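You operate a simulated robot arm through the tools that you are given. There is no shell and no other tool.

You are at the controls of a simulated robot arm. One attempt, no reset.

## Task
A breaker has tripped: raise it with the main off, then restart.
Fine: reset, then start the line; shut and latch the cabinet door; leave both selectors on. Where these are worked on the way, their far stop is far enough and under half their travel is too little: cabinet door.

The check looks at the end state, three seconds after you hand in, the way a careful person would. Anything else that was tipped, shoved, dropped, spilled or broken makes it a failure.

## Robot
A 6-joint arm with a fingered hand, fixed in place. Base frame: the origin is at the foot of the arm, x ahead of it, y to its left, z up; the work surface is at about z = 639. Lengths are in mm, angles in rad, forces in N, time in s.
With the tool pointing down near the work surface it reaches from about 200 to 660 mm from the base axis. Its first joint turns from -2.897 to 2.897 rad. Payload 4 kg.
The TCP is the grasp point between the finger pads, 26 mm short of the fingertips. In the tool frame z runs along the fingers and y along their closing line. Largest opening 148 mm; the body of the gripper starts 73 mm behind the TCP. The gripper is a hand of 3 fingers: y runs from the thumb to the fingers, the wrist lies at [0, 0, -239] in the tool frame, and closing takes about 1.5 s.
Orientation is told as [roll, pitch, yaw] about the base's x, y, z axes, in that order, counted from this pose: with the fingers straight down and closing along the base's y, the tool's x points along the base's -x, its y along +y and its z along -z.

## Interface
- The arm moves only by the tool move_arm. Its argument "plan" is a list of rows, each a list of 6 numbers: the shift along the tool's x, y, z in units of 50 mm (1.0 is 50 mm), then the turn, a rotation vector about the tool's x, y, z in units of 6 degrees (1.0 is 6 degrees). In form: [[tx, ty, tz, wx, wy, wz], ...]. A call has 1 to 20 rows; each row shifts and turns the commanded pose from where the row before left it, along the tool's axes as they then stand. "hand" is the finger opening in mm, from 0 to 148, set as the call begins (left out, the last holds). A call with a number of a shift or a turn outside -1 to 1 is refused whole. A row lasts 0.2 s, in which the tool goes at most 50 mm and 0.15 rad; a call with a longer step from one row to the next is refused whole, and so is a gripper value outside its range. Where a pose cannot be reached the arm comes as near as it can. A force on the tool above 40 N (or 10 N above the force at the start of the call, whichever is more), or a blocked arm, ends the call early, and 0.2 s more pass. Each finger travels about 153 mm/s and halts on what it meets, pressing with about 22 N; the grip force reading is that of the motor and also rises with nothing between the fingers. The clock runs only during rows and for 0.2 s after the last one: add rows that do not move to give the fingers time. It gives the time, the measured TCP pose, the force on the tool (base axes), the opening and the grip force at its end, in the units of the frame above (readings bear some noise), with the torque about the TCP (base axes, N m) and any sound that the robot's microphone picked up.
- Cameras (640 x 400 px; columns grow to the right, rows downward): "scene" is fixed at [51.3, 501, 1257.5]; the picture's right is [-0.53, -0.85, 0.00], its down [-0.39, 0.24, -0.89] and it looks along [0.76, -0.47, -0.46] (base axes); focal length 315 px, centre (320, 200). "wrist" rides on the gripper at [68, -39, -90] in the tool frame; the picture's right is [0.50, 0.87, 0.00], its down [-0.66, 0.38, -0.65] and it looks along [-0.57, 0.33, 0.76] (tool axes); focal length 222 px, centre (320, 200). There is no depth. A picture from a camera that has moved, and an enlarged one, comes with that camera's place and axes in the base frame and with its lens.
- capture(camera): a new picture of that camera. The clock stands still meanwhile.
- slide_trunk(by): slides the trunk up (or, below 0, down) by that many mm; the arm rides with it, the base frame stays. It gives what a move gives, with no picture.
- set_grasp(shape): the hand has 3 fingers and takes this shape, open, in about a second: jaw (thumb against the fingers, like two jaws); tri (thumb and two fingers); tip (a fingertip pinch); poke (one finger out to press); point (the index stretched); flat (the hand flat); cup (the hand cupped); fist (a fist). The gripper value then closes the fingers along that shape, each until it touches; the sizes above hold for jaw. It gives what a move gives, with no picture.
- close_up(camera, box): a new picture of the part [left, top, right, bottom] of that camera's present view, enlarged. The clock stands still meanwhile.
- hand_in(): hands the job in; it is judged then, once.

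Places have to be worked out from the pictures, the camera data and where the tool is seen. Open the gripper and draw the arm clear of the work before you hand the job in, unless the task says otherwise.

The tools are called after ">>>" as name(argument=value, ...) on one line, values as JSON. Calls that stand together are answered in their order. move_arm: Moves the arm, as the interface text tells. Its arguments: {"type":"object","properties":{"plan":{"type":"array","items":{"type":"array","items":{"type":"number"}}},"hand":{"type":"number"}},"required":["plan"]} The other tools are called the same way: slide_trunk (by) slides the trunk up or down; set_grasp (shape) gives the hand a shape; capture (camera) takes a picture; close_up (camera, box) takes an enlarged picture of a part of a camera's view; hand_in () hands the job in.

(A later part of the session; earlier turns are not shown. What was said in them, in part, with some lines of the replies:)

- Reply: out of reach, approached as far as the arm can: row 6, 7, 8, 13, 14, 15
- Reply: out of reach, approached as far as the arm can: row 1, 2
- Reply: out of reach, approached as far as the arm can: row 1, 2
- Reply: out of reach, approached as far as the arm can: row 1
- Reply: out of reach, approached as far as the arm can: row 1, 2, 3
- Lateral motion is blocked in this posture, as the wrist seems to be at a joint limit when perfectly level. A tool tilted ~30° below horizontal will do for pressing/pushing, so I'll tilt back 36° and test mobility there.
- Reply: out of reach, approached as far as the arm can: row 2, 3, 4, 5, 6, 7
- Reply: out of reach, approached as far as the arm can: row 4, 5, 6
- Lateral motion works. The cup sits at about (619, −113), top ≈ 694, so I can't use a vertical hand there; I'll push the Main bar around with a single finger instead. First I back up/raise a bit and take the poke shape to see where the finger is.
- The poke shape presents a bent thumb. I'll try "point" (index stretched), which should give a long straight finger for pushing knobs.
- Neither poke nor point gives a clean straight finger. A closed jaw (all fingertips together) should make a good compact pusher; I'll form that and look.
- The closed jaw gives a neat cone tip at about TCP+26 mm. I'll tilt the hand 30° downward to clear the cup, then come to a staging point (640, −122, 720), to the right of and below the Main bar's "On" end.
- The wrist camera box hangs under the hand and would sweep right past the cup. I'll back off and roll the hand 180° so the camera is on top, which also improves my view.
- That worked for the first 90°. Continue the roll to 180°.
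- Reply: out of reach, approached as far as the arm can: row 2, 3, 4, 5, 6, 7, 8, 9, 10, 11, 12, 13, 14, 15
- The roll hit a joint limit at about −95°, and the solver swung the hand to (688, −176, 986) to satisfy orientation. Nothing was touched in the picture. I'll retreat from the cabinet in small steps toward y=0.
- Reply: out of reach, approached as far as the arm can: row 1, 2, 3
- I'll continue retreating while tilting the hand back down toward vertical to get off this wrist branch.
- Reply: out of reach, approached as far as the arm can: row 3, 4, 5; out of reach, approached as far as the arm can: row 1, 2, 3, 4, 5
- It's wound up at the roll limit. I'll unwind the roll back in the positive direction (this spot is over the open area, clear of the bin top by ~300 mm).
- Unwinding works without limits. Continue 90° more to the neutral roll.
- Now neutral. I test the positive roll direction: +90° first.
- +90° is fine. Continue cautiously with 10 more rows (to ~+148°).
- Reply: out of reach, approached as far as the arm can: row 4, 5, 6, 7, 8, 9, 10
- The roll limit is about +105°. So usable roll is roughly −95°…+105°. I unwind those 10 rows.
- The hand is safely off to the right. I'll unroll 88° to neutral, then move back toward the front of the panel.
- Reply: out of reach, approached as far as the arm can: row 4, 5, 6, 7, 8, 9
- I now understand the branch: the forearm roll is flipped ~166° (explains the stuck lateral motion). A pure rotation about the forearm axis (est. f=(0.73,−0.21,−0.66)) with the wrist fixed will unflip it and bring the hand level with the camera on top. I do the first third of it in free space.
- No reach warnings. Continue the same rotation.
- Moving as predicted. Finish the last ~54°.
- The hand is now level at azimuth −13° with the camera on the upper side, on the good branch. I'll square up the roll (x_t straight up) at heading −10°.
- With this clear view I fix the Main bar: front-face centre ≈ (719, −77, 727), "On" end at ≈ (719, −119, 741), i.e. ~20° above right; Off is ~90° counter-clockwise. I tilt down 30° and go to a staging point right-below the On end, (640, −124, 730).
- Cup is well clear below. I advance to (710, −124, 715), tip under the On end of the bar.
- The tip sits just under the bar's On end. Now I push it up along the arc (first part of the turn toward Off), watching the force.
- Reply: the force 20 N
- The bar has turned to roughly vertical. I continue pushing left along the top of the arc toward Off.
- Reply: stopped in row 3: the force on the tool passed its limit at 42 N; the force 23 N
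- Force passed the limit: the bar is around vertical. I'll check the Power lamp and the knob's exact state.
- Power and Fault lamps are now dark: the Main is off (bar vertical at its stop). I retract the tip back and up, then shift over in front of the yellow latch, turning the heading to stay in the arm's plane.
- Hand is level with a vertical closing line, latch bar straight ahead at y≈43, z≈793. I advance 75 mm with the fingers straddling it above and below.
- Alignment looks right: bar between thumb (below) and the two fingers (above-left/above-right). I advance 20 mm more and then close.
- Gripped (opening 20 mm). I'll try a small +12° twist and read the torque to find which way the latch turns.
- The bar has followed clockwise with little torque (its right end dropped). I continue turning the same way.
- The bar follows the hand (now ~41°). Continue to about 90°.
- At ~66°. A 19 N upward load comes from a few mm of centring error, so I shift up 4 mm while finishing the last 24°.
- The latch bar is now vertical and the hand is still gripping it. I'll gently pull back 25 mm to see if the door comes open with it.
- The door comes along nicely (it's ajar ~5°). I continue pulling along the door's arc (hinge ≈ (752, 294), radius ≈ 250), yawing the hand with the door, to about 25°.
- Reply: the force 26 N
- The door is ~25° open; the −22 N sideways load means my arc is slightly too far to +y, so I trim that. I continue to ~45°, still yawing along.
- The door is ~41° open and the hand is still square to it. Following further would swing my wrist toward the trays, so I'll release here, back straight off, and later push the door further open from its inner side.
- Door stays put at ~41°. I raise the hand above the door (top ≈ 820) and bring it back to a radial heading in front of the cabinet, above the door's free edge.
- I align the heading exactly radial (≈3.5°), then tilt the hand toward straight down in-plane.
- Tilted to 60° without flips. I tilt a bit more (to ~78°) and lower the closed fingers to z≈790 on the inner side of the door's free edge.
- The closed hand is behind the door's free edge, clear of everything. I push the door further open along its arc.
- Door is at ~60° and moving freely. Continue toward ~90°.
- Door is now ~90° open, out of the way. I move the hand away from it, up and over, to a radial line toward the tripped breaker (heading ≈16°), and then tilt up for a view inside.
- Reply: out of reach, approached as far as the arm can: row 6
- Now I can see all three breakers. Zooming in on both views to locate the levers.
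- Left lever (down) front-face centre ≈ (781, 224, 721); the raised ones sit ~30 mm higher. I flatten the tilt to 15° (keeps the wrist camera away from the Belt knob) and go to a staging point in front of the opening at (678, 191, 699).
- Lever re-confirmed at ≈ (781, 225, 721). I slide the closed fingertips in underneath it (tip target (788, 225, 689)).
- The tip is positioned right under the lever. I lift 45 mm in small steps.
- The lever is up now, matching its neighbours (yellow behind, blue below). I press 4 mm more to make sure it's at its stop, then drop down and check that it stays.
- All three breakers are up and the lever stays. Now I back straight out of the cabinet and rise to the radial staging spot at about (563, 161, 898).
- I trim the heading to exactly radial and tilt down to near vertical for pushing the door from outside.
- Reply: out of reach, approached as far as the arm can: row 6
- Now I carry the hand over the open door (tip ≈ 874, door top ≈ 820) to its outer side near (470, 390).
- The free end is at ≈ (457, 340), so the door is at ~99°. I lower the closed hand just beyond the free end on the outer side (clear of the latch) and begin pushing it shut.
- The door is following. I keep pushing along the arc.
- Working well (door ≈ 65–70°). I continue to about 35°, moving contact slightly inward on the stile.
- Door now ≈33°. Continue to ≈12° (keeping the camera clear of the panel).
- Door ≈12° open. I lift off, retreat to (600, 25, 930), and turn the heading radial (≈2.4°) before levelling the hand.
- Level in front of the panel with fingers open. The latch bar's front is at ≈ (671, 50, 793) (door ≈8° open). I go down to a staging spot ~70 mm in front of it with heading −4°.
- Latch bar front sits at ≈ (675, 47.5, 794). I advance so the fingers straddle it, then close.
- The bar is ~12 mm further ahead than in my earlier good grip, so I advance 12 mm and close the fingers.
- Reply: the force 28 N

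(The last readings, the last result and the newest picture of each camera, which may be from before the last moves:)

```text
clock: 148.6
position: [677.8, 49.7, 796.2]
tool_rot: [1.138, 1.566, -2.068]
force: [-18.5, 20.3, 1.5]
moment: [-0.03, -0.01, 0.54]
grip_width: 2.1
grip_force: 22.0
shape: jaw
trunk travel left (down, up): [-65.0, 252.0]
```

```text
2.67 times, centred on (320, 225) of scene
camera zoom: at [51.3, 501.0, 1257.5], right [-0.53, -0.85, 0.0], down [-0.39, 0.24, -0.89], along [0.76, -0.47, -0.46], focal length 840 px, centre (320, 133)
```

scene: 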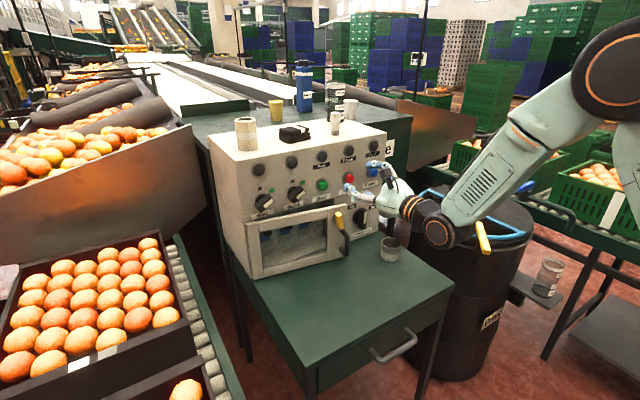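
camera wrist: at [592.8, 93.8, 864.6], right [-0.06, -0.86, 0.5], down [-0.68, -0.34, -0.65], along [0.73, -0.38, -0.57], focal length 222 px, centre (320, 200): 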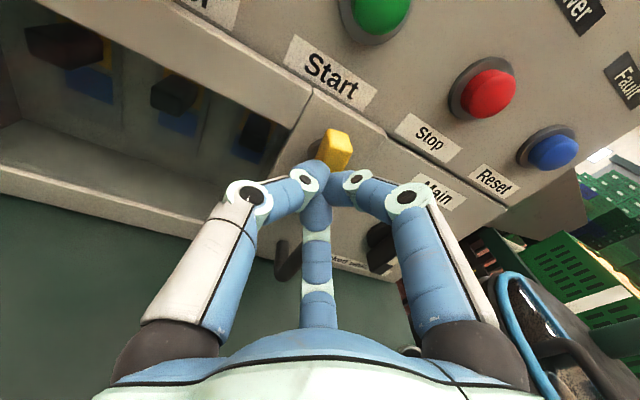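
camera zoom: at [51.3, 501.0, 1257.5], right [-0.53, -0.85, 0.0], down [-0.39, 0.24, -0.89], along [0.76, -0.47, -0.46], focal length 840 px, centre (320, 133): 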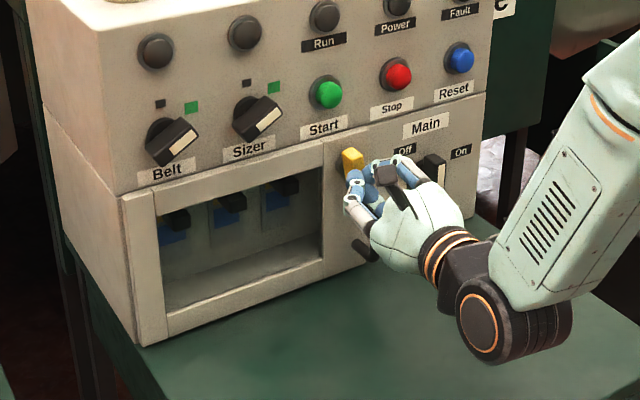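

The fingers closed just ahead of the bar and nudged the door nearly shut. I push forward with the closed fingertips on the latch to finish shutting the door.

>>> move_arm(plan=[[0, 0.06, 0.1, 0, 0, 0], [0, 0, 0.15, 0, 0, 0], [0, 0, 0.15, 0, 0, 0], [0, 0, 0.15, 0, 0, 0], [0, 0, 0, 0, 0, 0]])

>>> capture(camera="wrist")

>>> close_up(camera="scene", box=[220, 150, 420, 300])

```text
clock: 148.9
position: [679.9, 51.2, 796.5]
tool_rot: [1.026, 1.568, -2.175]
force: [-17.7, 12.3, 4.6]
moment: [-0.06, -0.13, 0.36]
grip_width: 2.0
grip_force: 21.7
shape: jaw
trunk travel left (down, up): [-65.0, 252.0]
stopped in row 1: the force on the tool passed its limit at 45 N (the readings are from after the stop); the commanded pose is now the measured one
```

```text
taken
camera wrist: at [593.1, 94.5, 864.5], right [-0.05, -0.86, 0.5], down [-0.68, -0.34, -0.65], along [0.73, -0.37, -0.57], focal length 222 px, centre (320, 200)
```

wrist: 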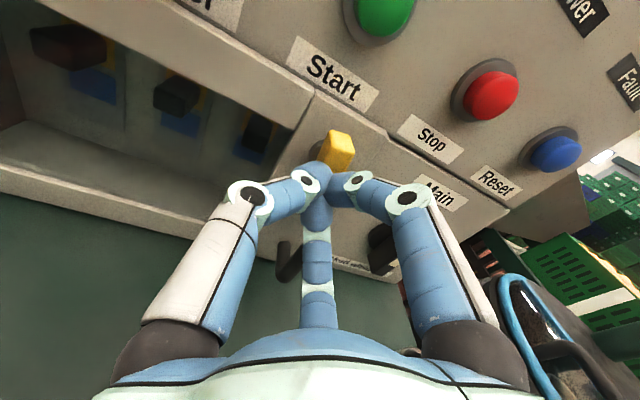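

```text
2.67 times, centred on (320, 225) of scene
camera zoom: at [51.3, 501.0, 1257.5], right [-0.53, -0.85, 0.0], down [-0.39, 0.24, -0.89], along [0.76, -0.47, -0.46], focal length 840 px, centre (320, 133)
```

zoom: 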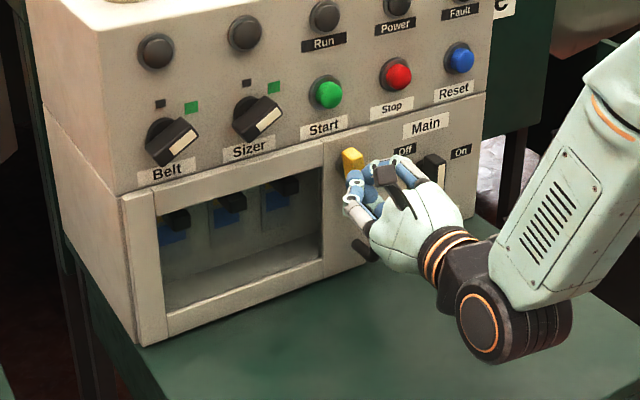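

The tips stopped at x≈706, exactly the latch's closed-door position, so the door is shut. I back off 40 mm, open the fingers, straighten the heading, and re-approach to grip the bar.

>>> move_arm(plan=[[0, 0, -0.4, 0, 0, 0], [0, 0, -0.4, 0.33, 0, 0], [0, 0, 0, 0.33, 0, 0], [0, 0, 0, 0, 0, 0]])

>>> move_arm(plan=[[0, 0, 0, 0, 0, 0], [0, 0, 0, 0, 0, 0], [0, 0, 0, 0, 0, 0]], hand=70)

>>> capture(camera="wrist")

>>> close_up(camera="scene", box=[220, 150, 420, 300])

```text
clock: 149.9
position: [642.9, 51.6, 795.2]
tool_rot: [0.378, 1.565, -2.761]
force: [0.3, 0.6, 0.6]
moment: [0.0, -0.02, -0.02]
grip_width: 1.3
grip_force: 22.4
shape: jaw
trunk travel left (down, up): [-65.0, 252.0]
```

```text
clock: 150.7
position: [642.2, 50.1, 794.2]
tool_rot: [0.419, 1.564, -2.718]
force: [0.1, 0.2, -0.2]
moment: [-0.01, 0.0, -0.03]
grip_width: 69.2
grip_force: 0.0
shape: jaw
trunk travel left (down, up): [-65.0, 252.0]
```

```text
taken
camera wrist: at [553.3, 89.4, 863.1], right [0.01, -0.86, 0.5], down [-0.66, -0.38, -0.65], along [0.76, -0.32, -0.57], focal length 222 px, centre (320, 200)
```

wrist: 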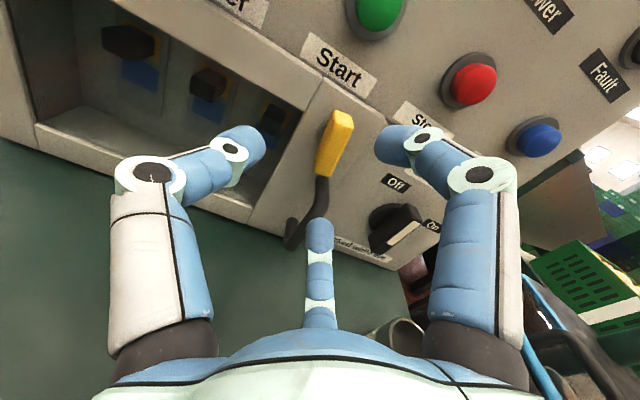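

```text
2.67 times, centred on (320, 225) of scene
camera zoom: at [51.3, 501.0, 1257.5], right [-0.53, -0.85, 0.0], down [-0.39, 0.24, -0.89], along [0.76, -0.47, -0.46], focal length 840 px, centre (320, 133)
```

zoom: 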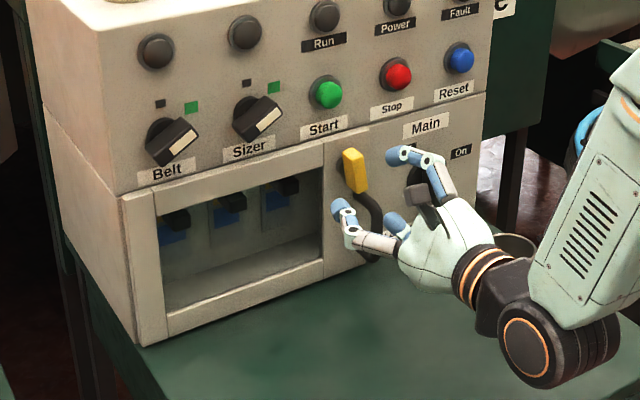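

Door looks fully shut with the bar vertical at y≈43. I advance to (702, 43.5, 796) and grip.

>>> move_arm(plan=[[0.012, 0.044, 0.4, 0, 0, 0], [0.012, 0.044, 0.4, 0, 0, 0], [0.012, 0.044, 0.4, 0, 0, 0], [0, 0, 0, 0, 0, 0]])

>>> move_arm(plan=[[0, 0, 0, 0, 0, 0], [0, 0, 0, 0, 0, 0], [0, 0, 0, 0, 0, 0], [0, 0, 0, 0, 0, 0], [0, 0, 0, 0, 0, 0]], hand=0)

>>> capture(camera="wrist")

>>> close_up(camera="scene", box=[300, 170, 400, 250])

```text
clock: 151.7
position: [701.7, 43.0, 796.2]
tool_rot: [0.458, 1.566, -2.679]
force: [-4.7, -4.3, 4.3]
moment: [-0.3, 0.19, -0.16]
grip_width: 68.5
grip_force: 0.0
shape: jaw
trunk travel left (down, up): [-65.0, 252.0]
```

```text
clock: 152.9
position: [699.8, 43.8, 796.1]
tool_rot: [0.55, 1.567, -2.587]
force: [-5.6, 3.2, 4.6]
moment: [-0.11, -0.14, 0.25]
grip_width: 12.3
grip_force: 22.1
shape: jaw
trunk travel left (down, up): [-65.0, 252.0]
```

```text
taken
camera wrist: at [611.3, 82.5, 864.7], right [0.01, -0.86, 0.5], down [-0.65, -0.38, -0.65], along [0.76, -0.32, -0.57], focal length 222 px, centre (320, 200)
```

wrist: 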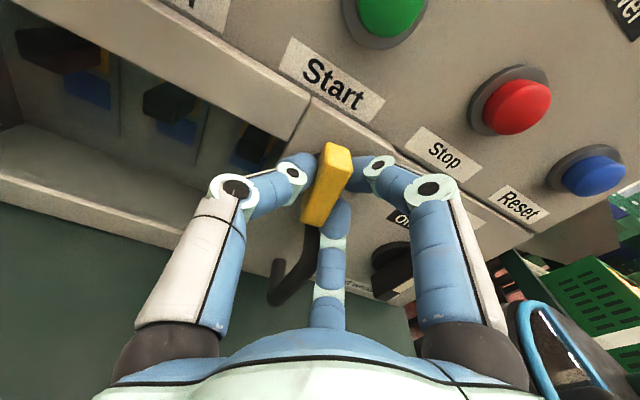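

```text
5.00 times, centred on (350, 210) of scene
camera zoom: at [51.3, 501.0, 1257.5], right [-0.53, -0.85, 0.0], down [-0.39, 0.24, -0.89], along [0.76, -0.47, -0.46], focal length 1576 px, centre (170, 150)
```

zoom: 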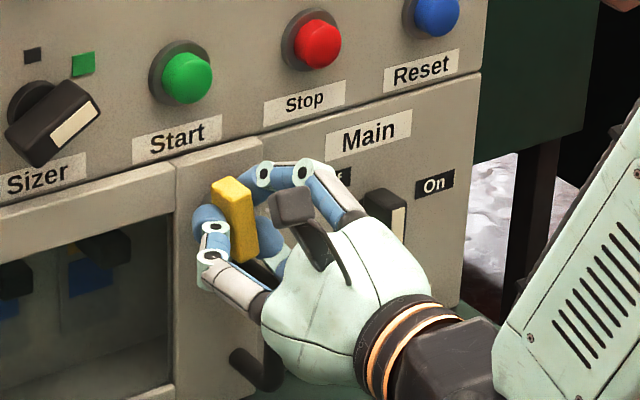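

Gripped on the bar (12 mm). I twist back counter-clockwise toward horizontal (latched).

>>> move_arm(plan=[[0, 0, 0, 0, 0, -0.7], [0, 0, 0, 0, 0, -0.7], [0, 0, 0, 0, 0, -0.7], [0, 0, 0, 0, 0, -0.7], [0, 0, 0, 0, 0, -0.7], [0, 0, 0, 0, 0, -0.7], [0, 0, 0, 0, 0, -0.7], [0, 0, 0, 0, 0, 0]])

>>> close_up(camera="scene", box=[300, 170, 400, 250])

```text
clock: 154.7
position: [700.5, 43.9, 796.8]
tool_rot: [1.561, 1.055, -1.573]
force: [-6.1, 7.3, 3.6]
moment: [0.06, 0.03, 0.37]
grip_width: 10.7
grip_force: 22.2
shape: jaw
trunk travel left (down, up): [-65.0, 252.0]
```

```text
5.00 times, centred on (350, 210) of scene
camera zoom: at [51.3, 501.0, 1257.5], right [-0.53, -0.85, 0.0], down [-0.39, 0.24, -0.89], along [0.76, -0.47, -0.46], focal length 1576 px, centre (170, 150)
```

zoom: 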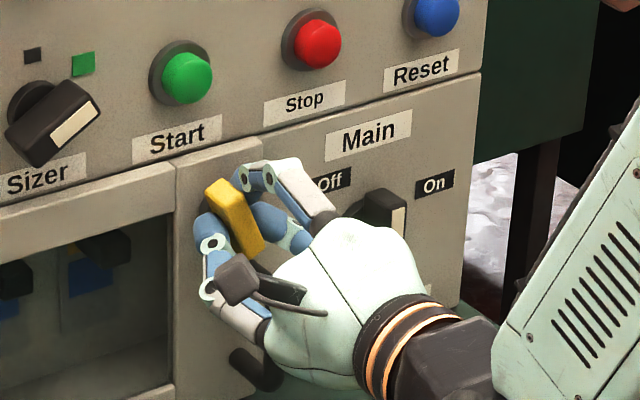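

It's following. Continue twisting.

>>> move_arm(plan=[[0, 0, 0, 0, 0, -0.7], [0, 0, 0, 0, 0, -0.7], [0, 0, 0, 0, 0, -0.7], [0, 0, 0, 0, 0, -0.7], [0, 0, 0, 0, 0, -0.7], [0, 0, 0, 0, 0, -0.7], [0, 0, 0, 0, 0, -0.7], [0, 0, 0, 0, 0, -0.7], [0, 0, 0, 0, 0, 0]])

>>> close_up(camera="scene", box=[300, 170, 400, 250])

>>> capture(camera="wrist")

```text
clock: 156.7
position: [700.3, 45.9, 795.4]
tool_rot: [1.562, 0.467, -1.569]
force: [-19.7, 10.7, -11.8]
moment: [0.03, 0.55, 0.36]
grip_width: 10.4
grip_force: 21.9
shape: jaw
trunk travel left (down, up): [-65.0, 252.0]
```

```text
5.00 times, centred on (350, 210) of scene
camera zoom: at [51.3, 501.0, 1257.5], right [-0.53, -0.85, 0.0], down [-0.39, 0.24, -0.89], along [0.76, -0.47, -0.46], focal length 1576 px, centre (170, 150)
```

zoom: 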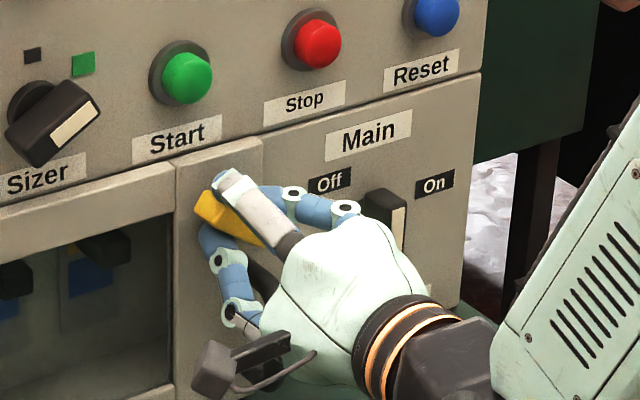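

```text
taken
camera wrist: at [611.3, 122.0, 792.5], right [0.01, 0.06, 1.0], down [-0.65, -0.76, 0.05], along [0.76, -0.65, 0.03], focal length 222 px, centre (320, 200)
```

wrist: 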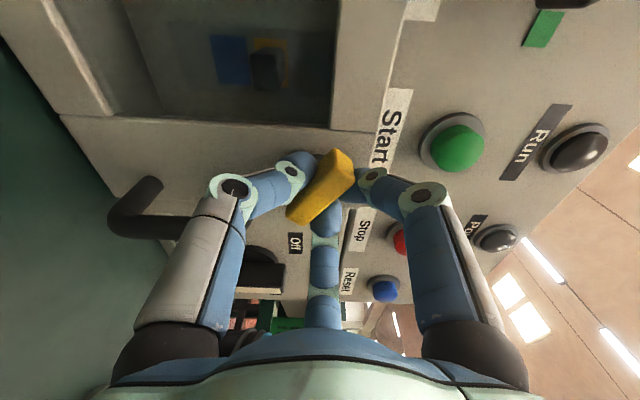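

Bar is past halfway with some slip in the grip. I continue rotating.

>>> move_arm(plan=[[0, 0, 0, 0, 0, -0.7], [0, 0, 0, 0, 0, -0.7], [0, 0, 0, 0, 0, -0.7], [0, 0, 0, 0, 0, -0.7], [0, 0, 0, 0, 0, -0.7], [0, 0, 0, 0, 0, -0.7], [0, 0, 0, 0, 0, 0]])

>>> close_up(camera="scene", box=[300, 170, 400, 250])

>>> capture(camera="wrist")

```text
clock: 158.3
position: [700.2, 44.7, 795.0]
tool_rot: [1.562, 0.028, -1.567]
force: [-28.7, 11.0, -21.8]
moment: [0.07, 0.98, 0.27]
grip_width: 9.6
grip_force: 22.0
shape: jaw
trunk travel left (down, up): [-65.0, 252.0]
```

```text
5.00 times, centred on (350, 210) of scene
camera zoom: at [51.3, 501.0, 1257.5], right [-0.53, -0.85, 0.0], down [-0.39, 0.24, -0.89], along [0.76, -0.47, -0.46], focal length 1576 px, centre (170, 150)
```

zoom: 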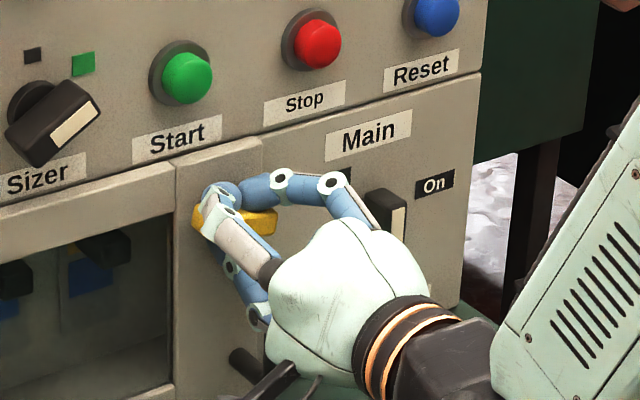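

```text
taken
camera wrist: at [611.0, 112.6, 759.3], right [0.01, 0.48, 0.88], down [-0.65, -0.67, 0.37], along [0.76, -0.57, 0.3], focal length 222 px, centre (320, 200)
```

wrist: 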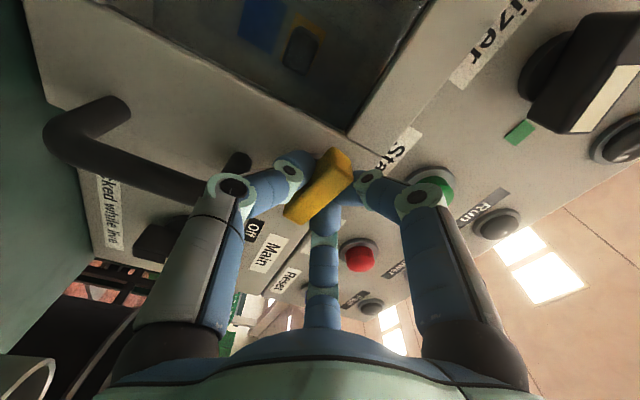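

The bar is ~18° short of horizontal and has slipped in the grip with rising forces. I'll open, rotate back +18° to realign, re-grip, and finish.

>>> move_arm(plan=[[0, 0, -0.1, 0, 0, 0], [0, 0, 0, 0, 0, 0], [0, 0, 0, 0, 0, 0], [0, 0, 0, 0, 0, 0.8], [0, 0, 0, 0, 0, 0.8], [0, 0, 0, 0, 0, 0.8], [0, 0, 0, 0, 0, 0]], hand=60)

>>> close_up(camera="scene", box=[300, 170, 400, 250])

>>> capture(camera="wrist")

```text
clock: 159.9
position: [695.8, 45.1, 795.7]
tool_rot: [1.565, 0.281, -1.568]
force: [-0.5, -0.4, 1.1]
moment: [0.02, -0.01, 0.01]
grip_width: 59.6
grip_force: 0.0
shape: jaw
trunk travel left (down, up): [-65.0, 252.0]
```

```text
5.00 times, centred on (350, 210) of scene
camera zoom: at [51.3, 501.0, 1257.5], right [-0.53, -0.85, 0.0], down [-0.39, 0.24, -0.89], along [0.76, -0.47, -0.46], focal length 1576 px, centre (170, 150)
```

zoom: 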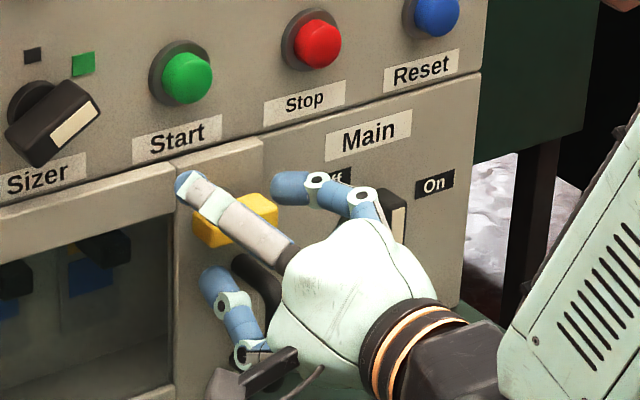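

```text
taken
camera wrist: at [606.9, 118.8, 778.5], right [0.0, 0.24, 0.97], down [-0.65, -0.74, 0.18], along [0.76, -0.63, 0.15], focal length 222 px, centre (320, 200)
```

wrist: 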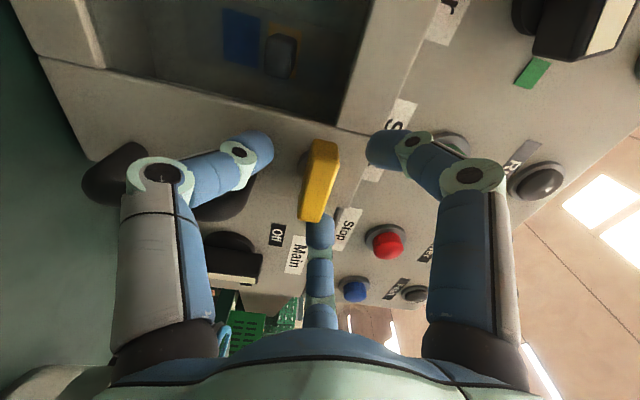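

After release the bar appears to have settled to horizontal. Let me zoom to confirm.

>>> close_up(camera="scene", box=[310, 185, 370, 235])

>>> close_up(camera="wrist", box=[240, 80, 400, 240])

```text
8.00 times, centred on (340, 210) of scene
camera zoom: at [51.3, 501.0, 1257.5], right [-0.53, -0.85, 0.0], down [-0.39, 0.24, -0.89], along [0.76, -0.47, -0.46], focal length 2522 px, centre (160, 120)
```

zoom: 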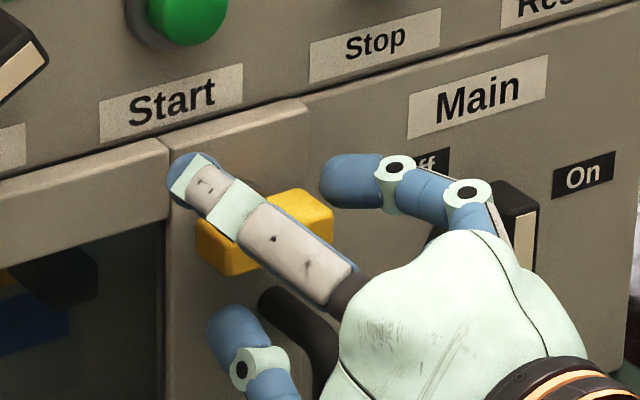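

```text
2.50 times, centred on (320, 160) of wrist
camera zoom: at [606.9, 118.8, 778.5], right [0.0, 0.24, 0.97], down [-0.65, -0.74, 0.18], along [0.76, -0.63, 0.15], focal length 555 px, centre (320, 300)
```

zoom: 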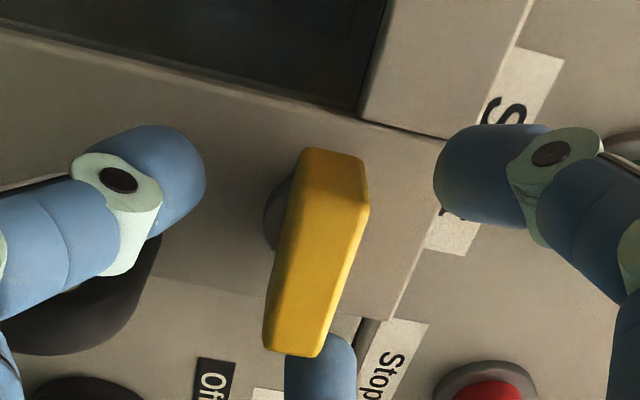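

The bar is horizontal again, i.e. latched. I retreat 70 mm, close the hand and roll back to the camera-on-top orientation.

>>> move_arm(plan=[[0, 0, -0.3, 0, 0, 0], [0, 0, -0.5, 0, 0, 0], [0, 0, -0.6, 0, 0, 0], [0, 0, 0, 0, 0, 0.95], [0, 0, 0, 0, 0, 0.95], [0, 0, 0, 0, 0, 0.95], [0, 0, 0, 0, 0, 0.95], [0, 0, 0, 0, 0, 0.95], [0, 0, 0, 0, 0, 0.95], [0, 0, 0, 0, 0, 0.95], [0, 0, 0, 0, 0, 0.95], [0, 0, 0, 0, 0, 0.95], [0, 0, 0, 0, 0, 0.95], [0, 0, 0, 0, 0, 0.95], [0, 0, 0, 0, 0, 0.95], [0, 0, 0, 0, 0, 0.92], [0, 0, 0, 0, 0, 0]])

>>> move_arm(plan=[[0, 0, 0, 0, 0, 0], [0, 0, 0, 0, 0, 0], [0, 0, 0, 0, 0, 0]], hand=0)

>>> capture(camera="wrist")

>>> close_up(camera="scene", box=[220, 130, 420, 290])

```text
clock: 163.5
position: [626.5, 43.0, 796.9]
tool_rot: [-0.176, 1.566, 2.967]
force: [-0.8, 0.0, 0.0]
moment: [0.01, 0.01, 0.0]
grip_width: 59.9
grip_force: 0.2
shape: jaw
trunk travel left (down, up): [-65.0, 252.0]
```

```text
clock: 164.3
position: [626.1, 43.6, 797.5]
tool_rot: [0.029, 1.566, -3.108]
force: [0.7, -0.9, -0.7]
moment: [-0.02, 0.0, -0.01]
grip_width: 0.0
grip_force: 22.2
shape: jaw
trunk travel left (down, up): [-65.0, 252.0]
```

```text
taken
camera wrist: at [537.4, 81.5, 865.4], right [0.01, -0.87, 0.5], down [-0.66, -0.38, -0.65], along [0.76, -0.32, -0.57], focal length 222 px, centre (320, 200)
```

wrist: 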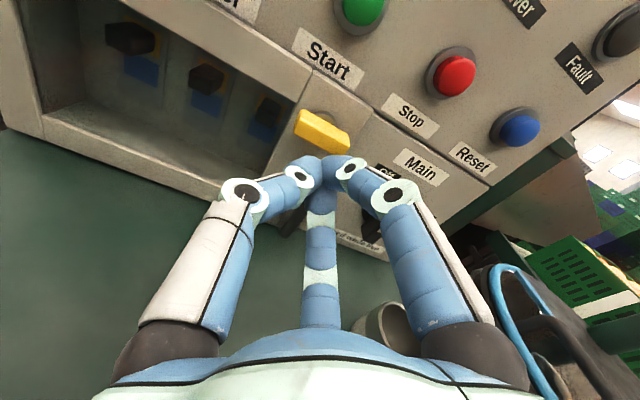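

```text
2.50 times, centred on (320, 210) of scene
camera zoom: at [51.3, 501.0, 1257.5], right [-0.53, -0.85, 0.0], down [-0.39, 0.24, -0.89], along [0.76, -0.47, -0.46], focal length 788 px, centre (320, 175)
```

zoom: 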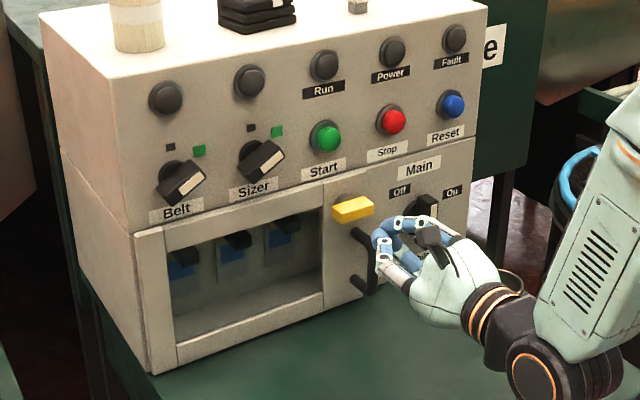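

>>> close_up(camera="scene", box=[310, 195, 360, 230])

```text
11.43 times, centred on (335, 212) of scene
camera zoom: at [51.3, 501.0, 1257.5], right [-0.53, -0.85, 0.0], down [-0.39, 0.24, -0.89], along [0.76, -0.47, -0.46], focal length 3602 px, centre (149, 57)
```

zoom: 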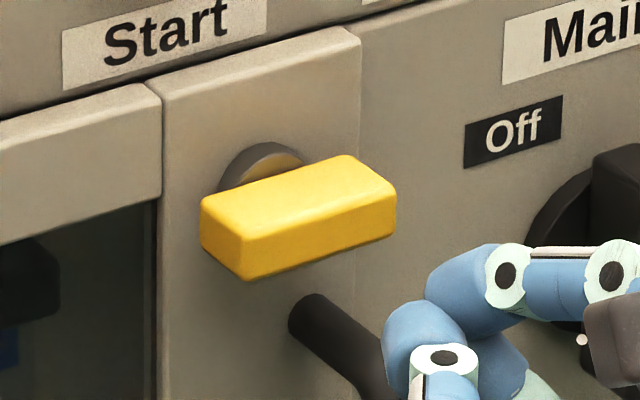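

The latch and door seams are identical to the initial latched picture. Now to the Main: I shift to y≈−42, tilt down 30° with heading −4°, staging to the left-top of the Main bar.

>>> move_arm(plan=[[0, 0.43, 0, 0, 0, 0], [0, 0.43, 0, 0, 0, 0], [0, 0.43, 0, 0, 0, 0], [0, 0.43, 0, 0, 0, 0], [0, 0, 0, -0.75, 0, 0], [0, 0, 0, 0, -1, 0], [0, 0, 0, 0, -1, 0], [0, 0, 0, 0, -1, 0], [0, 0, 0, 0, -1, 0], [0, 0, 0, 0, -1, 0], [0, 0, 0, 0, 0, 0]])

>>> capture(camera="wrist")

>>> close_up(camera="scene", box=[300, 160, 420, 260])

```text
clock: 166.7
position: [627.3, -44.0, 796.7]
tool_rot: [0.002, 1.043, 3.068]
force: [0.5, -0.5, 0.8]
moment: [-0.01, 0.02, 0.0]
grip_width: 0.2
grip_force: 21.9
shape: jaw
trunk travel left (down, up): [-65.0, 252.0]
```

```text
taken
camera wrist: at [587.0, -0.6, 901.0], right [0.19, -0.88, 0.43], down [-0.92, -0.31, -0.23], along [0.34, -0.35, -0.87], focal length 222 px, centre (320, 200)
```

wrist: 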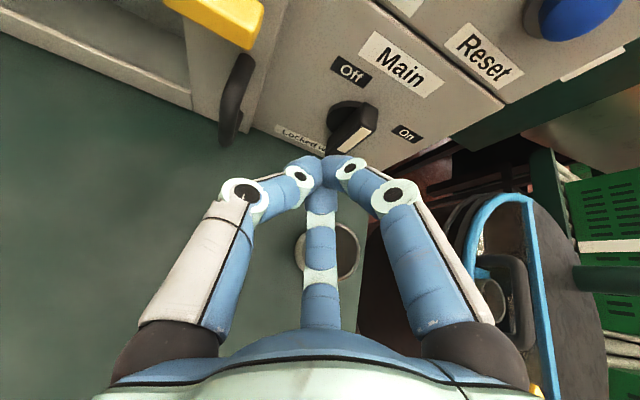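

```text
4.00 times, centred on (360, 210) of scene
camera zoom: at [51.3, 501.0, 1257.5], right [-0.53, -0.85, 0.0], down [-0.39, 0.24, -0.89], along [0.76, -0.47, -0.46], focal length 1261 px, centre (160, 160)
```

zoom: 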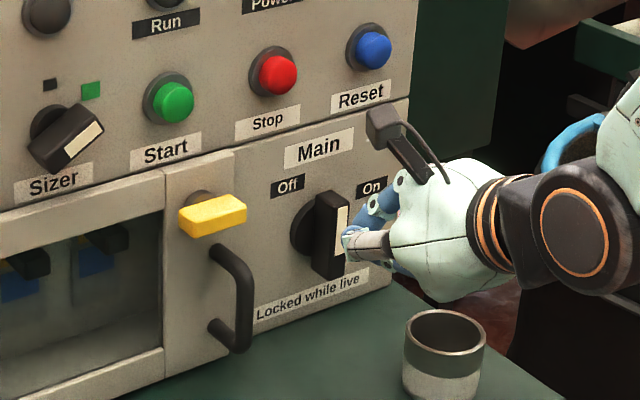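

The Main bar is vertical (Off). I advance the closed tip to the left of its top end.

>>> move_arm(plan=[[0.078, -0.06, 0.418, 0, 0, 0], [0.078, -0.06, 0.418, 0, 0, 0], [0.078, -0.06, 0.418, 0, 0, 0], [0.078, -0.06, 0.418, 0, 0, 0], [0, 0, 0, 0, 0, 0]])

>>> capture(camera="wrist")

>>> close_up(camera="scene", box=[300, 160, 420, 260])

```text
clock: 167.9
position: [707.9, -36.6, 768.0]
tool_rot: [0.002, 1.041, 3.068]
force: [-0.2, 0.0, 0.6]
moment: [0.0, -0.02, -0.02]
grip_width: 0.0
grip_force: 21.9
shape: jaw
trunk travel left (down, up): [-65.0, 252.0]
```

```text
taken
camera wrist: at [668.4, 5.5, 872.1], right [0.19, -0.88, 0.43], down [-0.92, -0.31, -0.24], along [0.34, -0.35, -0.87], focal length 222 px, centre (320, 200)
```

wrist: 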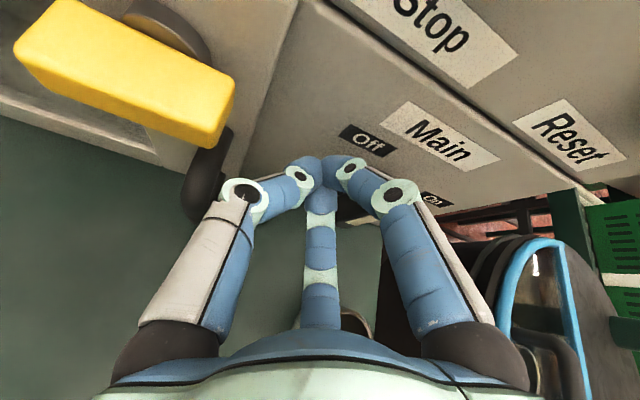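

```text
4.00 times, centred on (360, 210) of scene
camera zoom: at [51.3, 501.0, 1257.5], right [-0.53, -0.85, 0.0], down [-0.39, 0.24, -0.89], along [0.76, -0.47, -0.46], focal length 1261 px, centre (160, 160)
```

zoom: 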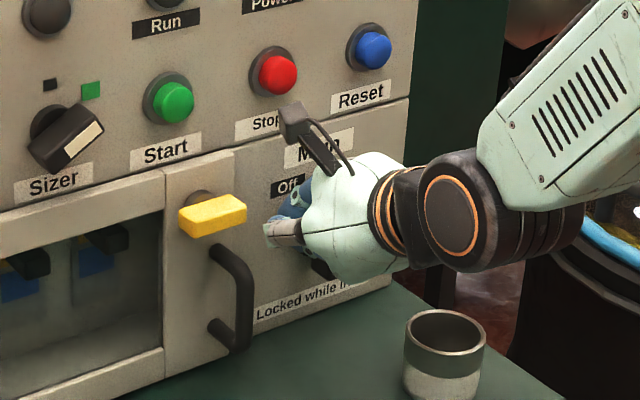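

Tip is to the left of the bar's top. I push right along the arc (clockwise, to On).

>>> move_arm(plan=[[0.058, 0.259, -0.012, 0, 0, 0], [0.058, 0.259, -0.012, 0, 0, 0], [0.019, 0.176, 0.004, 0, 0, 0], [0.019, 0.176, 0.004, 0, 0, 0], [0, 0, 0, 0, 0, 0]])

>>> capture(camera="wrist")

>>> close_up(camera="scene", box=[300, 130, 420, 260])

```text
clock: 169.1
position: [707.3, -79.1, 774.9]
tool_rot: [0.0, 1.041, 3.069]
force: [-0.3, 0.5, -0.2]
moment: [0.02, 0.0, -0.01]
grip_width: 0.1
grip_force: 22.4
shape: jaw
trunk travel left (down, up): [-65.0, 252.0]
```

```text
taken
camera wrist: at [667.7, -37.9, 879.2], right [0.19, -0.88, 0.43], down [-0.92, -0.31, -0.24], along [0.34, -0.35, -0.87], focal length 222 px, centre (320, 200)
```

wrist: 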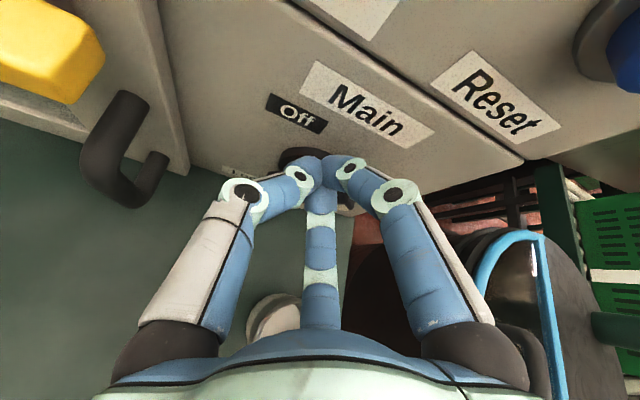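

```text
3.08 times, centred on (360, 195) of scene
camera zoom: at [51.3, 501.0, 1257.5], right [-0.53, -0.85, 0.0], down [-0.39, 0.24, -0.89], along [0.76, -0.47, -0.46], focal length 970 px, centre (197, 215)
```

zoom: 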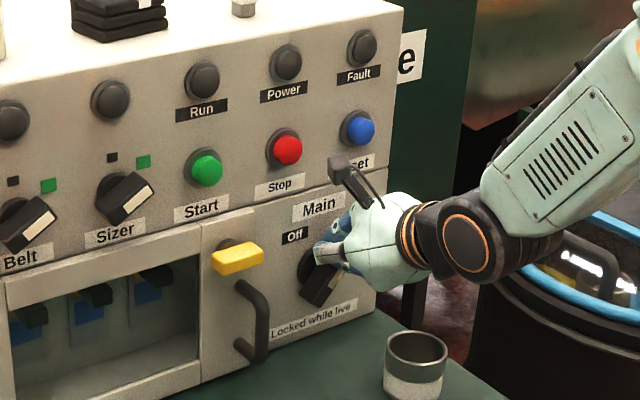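

The bar is turning (≈45°). Continue right and down to On.

>>> move_arm(plan=[[-0.047, 0.168, 0.042, 0, 0, 0], [-0.047, 0.168, 0.042, 0, 0, 0], [-0.066, 0.08, 0.045, 0, 0, 0], [-0.066, 0.08, 0.045, 0, 0, 0], [0, 0, 0, 0, 0, 0]])

>>> capture(camera="wrist")

>>> close_up(camera="scene", box=[300, 130, 420, 260])

```text
clock: 170.3
position: [706.7, -103.0, 767.0]
tool_rot: [0.006, 1.052, 3.072]
force: [-2.9, 20.8, 32.1]
moment: [0.27, -0.29, 0.22]
grip_width: 0.0
grip_force: 21.9
shape: jaw
trunk travel left (down, up): [-65.0, 252.0]
```

```text
taken
camera wrist: at [665.8, -60.3, 870.1], right [0.19, -0.88, 0.44], down [-0.92, -0.31, -0.24], along [0.35, -0.36, -0.87], focal length 222 px, centre (320, 200)
```

wrist: 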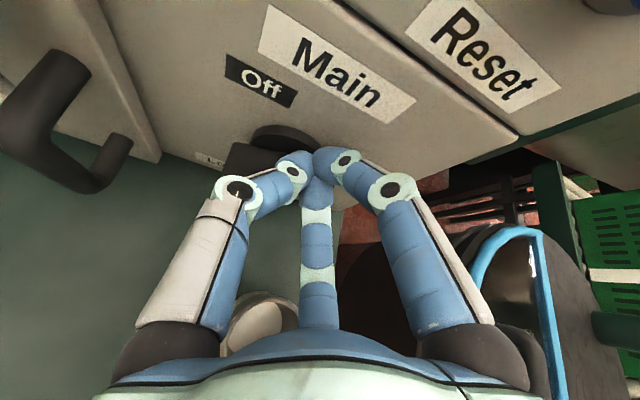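

```text
3.08 times, centred on (360, 195) of scene
camera zoom: at [51.3, 501.0, 1257.5], right [-0.53, -0.85, 0.0], down [-0.39, 0.24, -0.89], along [0.76, -0.47, -0.46], focal length 970 px, centre (197, 215)
```

zoom: 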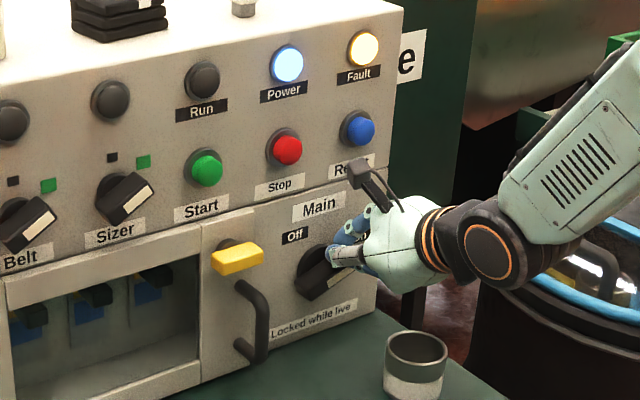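

Power and Fault lamps are lit: the Main is on and at its stop. I back off, level the hand, and move up in front of the blue Reset button (≈ (743, −126, 881)).

>>> move_arm(plan=[[-0.085, 0.044, -0.643, 0, 0, 0], [-0.085, 0.044, -0.643, 0, 0, 0], [0, 0, 0, 0, 1, 0], [0, 0, 0, 0, 1, 0], [0, 0, 0, 0, 1, 0], [0, 0, 0, 0, 1, 0], [0, 0, 0, 0, 1, 0], [0, 0, 0, -0.9, 0, 0], [0.593, 0.033, 0.161, 0, 0, 0], [0.593, 0.033, 0.161, 0, 0, 0], [0.593, 0.033, 0.161, 0, 0, 0], [0, 0, 0, 0, 0, 0]])

>>> capture(camera="wrist")

>>> close_up(camera="scene", box=[300, 120, 420, 220])

```text
clock: 172.9
position: [672.0, -113.6, 877.4]
tool_rot: [0.181, 1.565, -3.129]
force: [0.6, -0.6, 0.6]
moment: [0.02, -0.02, -0.02]
grip_width: 0.0
grip_force: 22.1
shape: jaw
trunk travel left (down, up): [-65.0, 252.0]
```

```text
taken
camera wrist: at [589.8, -61.1, 944.6], right [-0.14, -0.85, 0.5], down [-0.71, -0.26, -0.65], along [0.69, -0.45, -0.57], focal length 222 px, centre (320, 200)
```

wrist: 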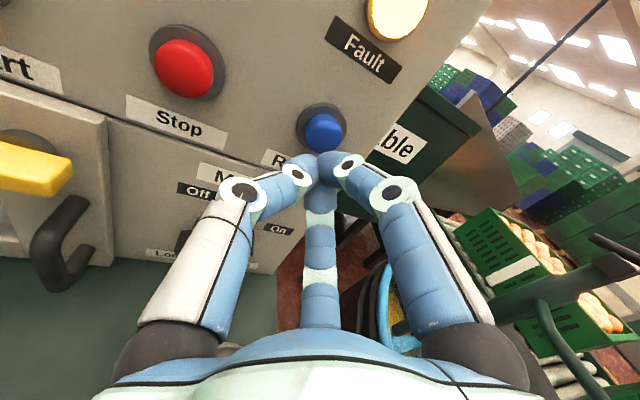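

```text
4.00 times, centred on (360, 170) of scene
camera zoom: at [51.3, 501.0, 1257.5], right [-0.53, -0.85, 0.0], down [-0.39, 0.24, -0.89], along [0.76, -0.47, -0.46], focal length 1261 px, centre (160, 320)
```

zoom: 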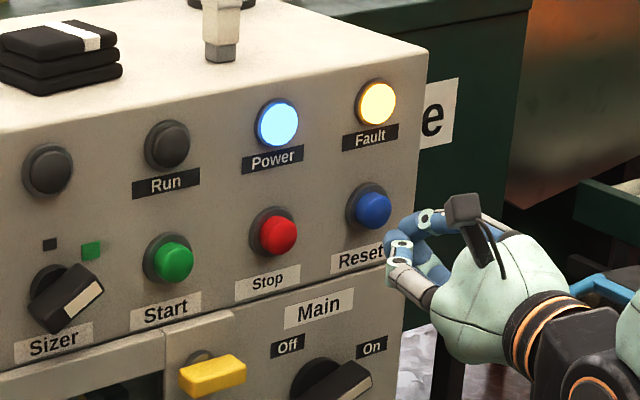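

Reset is at (742, −125, 883), straight ahead. I press it with the fingertips, advancing in small steps with the force stop as a guard.

>>> move_arm(plan=[[0.11, 0, 0.3, 0, 0, 0], [0, 0, 0.3, 0, 0, 0], [0, 0, 0.1, 0, 0, 0], [0, 0, 0.1, 0, 0, 0], [0, 0, 0.08, 0, 0, 0], [0, 0, 0.08, 0, 0, 0], [0, 0, 0.06, 0, 0, 0], [0, 0, 0, 0, 0, 0]])

>>> close_up(camera="scene", box=[300, 120, 420, 220])

>>> capture(camera="wrist")

```text
clock: 174.3
position: [713.4, -117.7, 880.5]
tool_rot: [0.267, 1.562, -3.041]
force: [-32.1, 9.2, 3.4]
moment: [0.0, -0.21, 0.35]
grip_width: 0.2
grip_force: 22.3
shape: jaw
trunk travel left (down, up): [-65.0, 252.0]
heard: click
stopped in row 6: the force on the tool passed its limit at 44 N (the readings are from after the stop); the commanded pose is now the measured one
```

```text
4.00 times, centred on (360, 170) of scene
camera zoom: at [51.3, 501.0, 1257.5], right [-0.53, -0.85, 0.0], down [-0.39, 0.24, -0.89], along [0.76, -0.47, -0.46], focal length 1261 px, centre (160, 320)
```

zoom: 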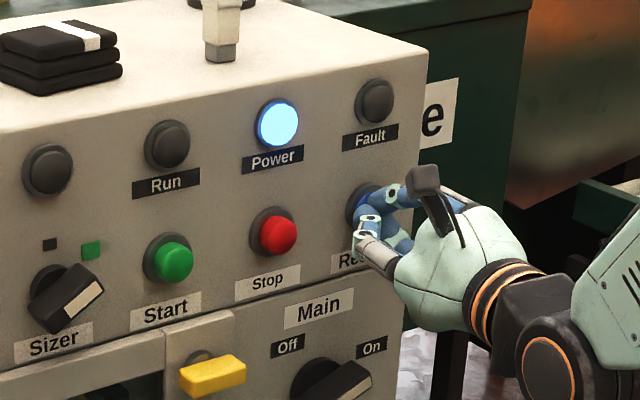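

```text
taken
camera wrist: at [632.5, -65.8, 949.3], right [-0.14, -0.85, 0.5], down [-0.71, -0.27, -0.65], along [0.69, -0.45, -0.57], focal length 222 px, centre (320, 200)
```

wrist: 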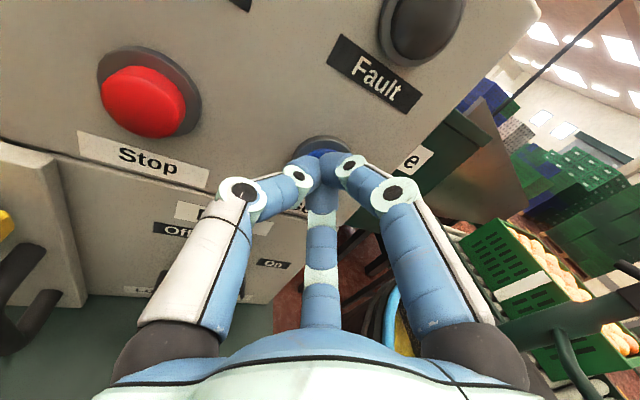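

Click heard and the Fault lamp is out: reset done. I retreat 45 mm and slide across (staying clear of the Stop button) to the front of the green Start button at ≈ (742, 60.5, 882).

>>> move_arm(plan=[[0, 0, -0.3, 0, 0, 0], [0, 0, -0.35, 0, 0, 0], [0, 0, -0.35, 0, 0, 0], [0, -0.65, -0.11, 0.475, 0, 0], [0, -0.656, -0.078, 0.475, 0, 0], [0, -0.658, -0.046, 0.475, 0, 0], [0, -0.66, -0.012, 0.475, 0, 0], [0, -0.66, 0.02, 0.475, 0, 0], [0, 0, 0, 0, 0, 0]])

>>> capture(camera="wrist")

>>> close_up(camera="scene", box=[240, 120, 400, 260])

```text
clock: 176.3
position: [665.9, 54.6, 879.2]
tool_rot: [-0.08, 1.561, -3.139]
force: [-0.3, -0.5, 0.0]
moment: [0.01, 0.02, -0.01]
grip_width: 0.0
grip_force: 21.7
shape: jaw
trunk travel left (down, up): [-65.0, 252.0]
```

```text
taken
camera wrist: at [574.0, 83.9, 947.4], right [0.08, -0.86, 0.5], down [-0.63, -0.43, -0.65], along [0.78, -0.26, -0.57], focal length 222 px, centre (320, 200)
```

wrist: 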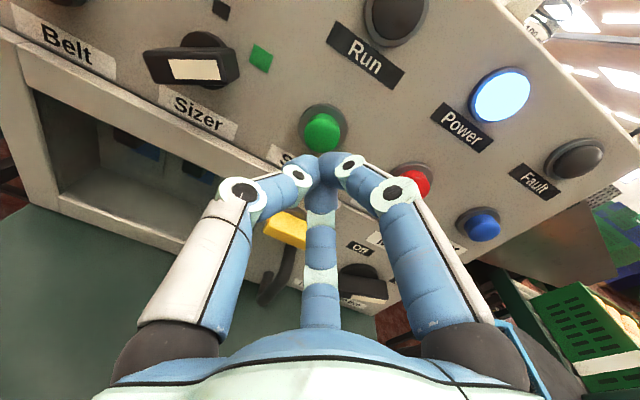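

```text
2.86 times, centred on (320, 190) of scene
camera zoom: at [51.3, 501.0, 1257.5], right [-0.53, -0.85, 0.0], down [-0.39, 0.24, -0.89], along [0.76, -0.47, -0.46], focal length 900 px, centre (320, 229)
```

zoom: 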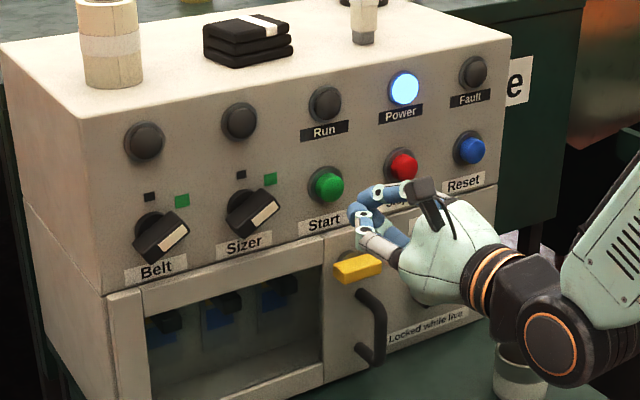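

The Start button is straight ahead. Pressing it the same way.

>>> move_arm(plan=[[0.06, 0, 0.3, 0, 0, 0], [0, 0, 0.35, 0, 0, 0], [0, 0, 0.13, 0, 0, 0], [0, 0, 0.1, 0, 0, 0], [0, 0, 0.08, 0, 0, 0], [0, 0, 0.08, 0, 0, 0], [0, 0, 0.06, 0, 0, 0], [0, 0, 0, 0, 0, 0]])

>>> close_up(camera="scene", box=[240, 120, 400, 260])

```text
clock: 177.8
position: [713.0, 55.9, 882.5]
tool_rot: [-0.116, 1.559, 3.107]
force: [-36.2, -4.8, 6.2]
moment: [0.04, -0.23, -0.17]
grip_width: 0.0
grip_force: 22.1
shape: jaw
trunk travel left (down, up): [-65.0, 252.0]
heard: click
stopped in row 7: the force on the tool passed its limit at 43 N (the readings are from after the stop); the commanded pose is now the measured one
```

```text
2.86 times, centred on (320, 190) of scene
camera zoom: at [51.3, 501.0, 1257.5], right [-0.53, -0.85, 0.0], down [-0.39, 0.24, -0.89], along [0.76, -0.47, -0.46], focal length 900 px, centre (320, 229)
```

zoom: 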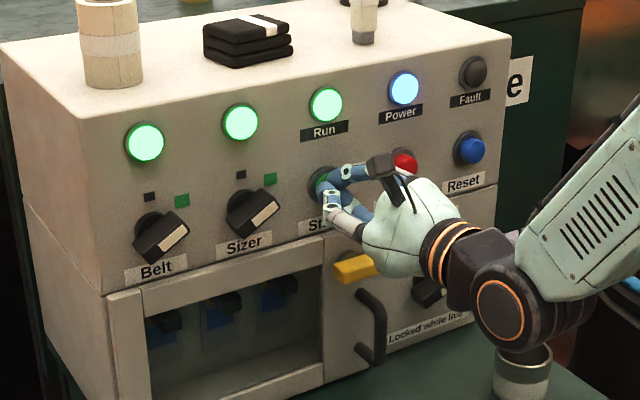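

Click heard; Run, Belt and Sizer lamps are all green, Power on, Fault off. I retreat straight back, rise clear of the work, and open the hand.

>>> move_arm(plan=[[0, 0, -0.3, 0, 0, 0], [0, 0, -0.5, 0, 0, 0], [0, 0, -0.6, 0, 0, 0], [0, 0, -0.6, 0, 0, 0], [0.5, 0, 0, 0, 0, 0], [0.6, 0, 0, 0, 0, 0], [0.6, 0, 0, 0, 0, 0], [0, 0, 0, 0, 0, 0]])

>>> move_arm(plan=[[0, 0, 0, 0, 0, 0], [0, 0, 0, 0, 0, 0], [0, 0, 0, 0, 0, 0], [0, 0, 0, 0, 0, 0], [0, 0, 0, 0, 0, 0]], hand=120)

>>> capture(camera="scene")

>>> close_up(camera="scene", box=[220, 120, 400, 280])

```text
clock: 179.6
position: [621.0, 48.3, 967.5]
tool_rot: [-0.084, 1.555, 3.141]
force: [0.2, 0.5, 0.3]
moment: [-0.02, 0.02, -0.02]
grip_width: 0.0
grip_force: 22.4
shape: jaw
trunk travel left (down, up): [-65.0, 252.0]
```

```text
clock: 180.8
position: [621.6, 48.3, 966.3]
tool_rot: [-0.081, 1.556, 3.141]
force: [-0.3, 0.9, -1.6]
moment: [0.0, -0.01, -0.03]
grip_width: 119.8
grip_force: 0.0
shape: jaw
trunk travel left (down, up): [-65.0, 252.0]
```

```text
taken
```

scene: 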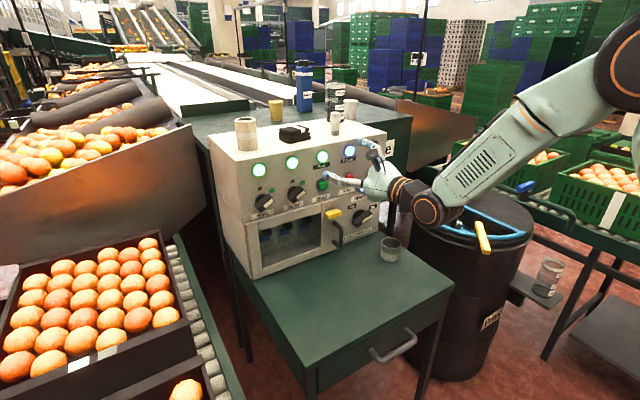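

```text
2.50 times, centred on (310, 200) of scene
camera zoom: at [51.3, 501.0, 1257.5], right [-0.53, -0.85, 0.0], down [-0.39, 0.24, -0.89], along [0.76, -0.47, -0.46], focal length 788 px, centre (345, 200)
```

zoom: 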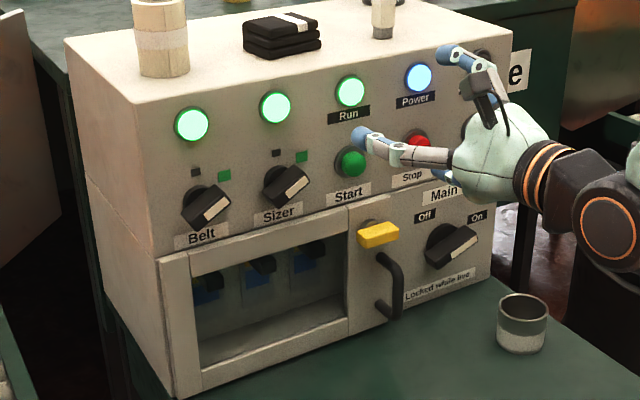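

Everything matches the goal: door shut and latched, Main On, both selectors on green, all lamps right, cup untouched. I draw the open hand further up and back before handing in.

>>> move_arm(plan=[[0, 0, -0.4, 0, 0, 0], [0.7, 0, -0.2, 0, 0, 0], [0.7, 0, 0, 0, 0, 0], [0.7, 0, 0, 0, 0, 0], [0, 0, 0, 0, 0, 0]])

>>> close_up(camera="scene", box=[220, 120, 400, 280])

```text
clock: 182.0
position: [591.2, 45.2, 1073.0]
tool_rot: [-0.082, 1.556, -3.14]
force: [0.4, 0.2, 0.3]
moment: [-0.02, 0.02, -0.01]
grip_width: 119.4
grip_force: 0.0
shape: jaw
trunk travel left (down, up): [-65.0, 252.0]
```

```text
2.50 times, centred on (310, 200) of scene
camera zoom: at [51.3, 501.0, 1257.5], right [-0.53, -0.85, 0.0], down [-0.39, 0.24, -0.89], along [0.76, -0.47, -0.46], focal length 788 px, centre (345, 200)
```

zoom: 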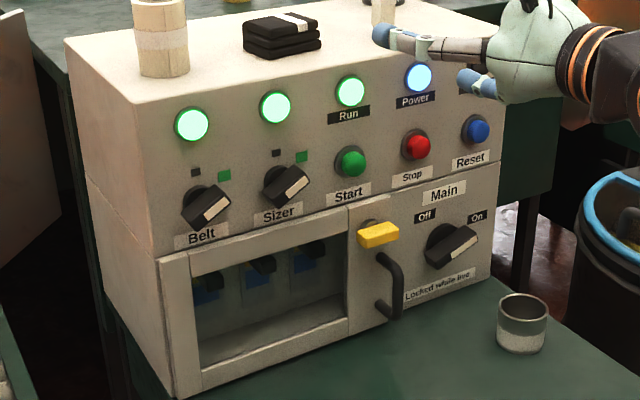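

The final view confirms it: breakers up, door shut and latched, Main On, both selectors on, Run/Belt/Sizer lamps green, Fault off, nothing disturbed, and the arm clear with the hand open. Handing in.

>>> hand_in()

```text
The job is handed in.
```

I raised the tripped breaker with the Main off, restarted the line, and handed the job in. The check's verdict has not come back.

What the last pictures and readings showed:

- **Breaker:** I turned the Main off and the Power lamp went dark. The leftmost lever is now up and matches its neighbours.
- **Door:** I opened it to about 99° to reach the breaker. It is shut again, and the yellow latch bar sits just as it did in the first picture.
- **Restart:** The Main is back on at its stop. Reset clicked and the Fault lamp went out. Start clicked and the Run, Belt and Sizer lamps turned green.
- **Selectors:** Belt and Sizer both point at green. I never touched either one.
- **Surroundings:** I saw nothing moved or spilled, and the cup is where it was. The arm is drawn back above the work with the hand open.

The arm hit joint limits twice early on and swung through open space to the right of the cabinet. It touched nothing.
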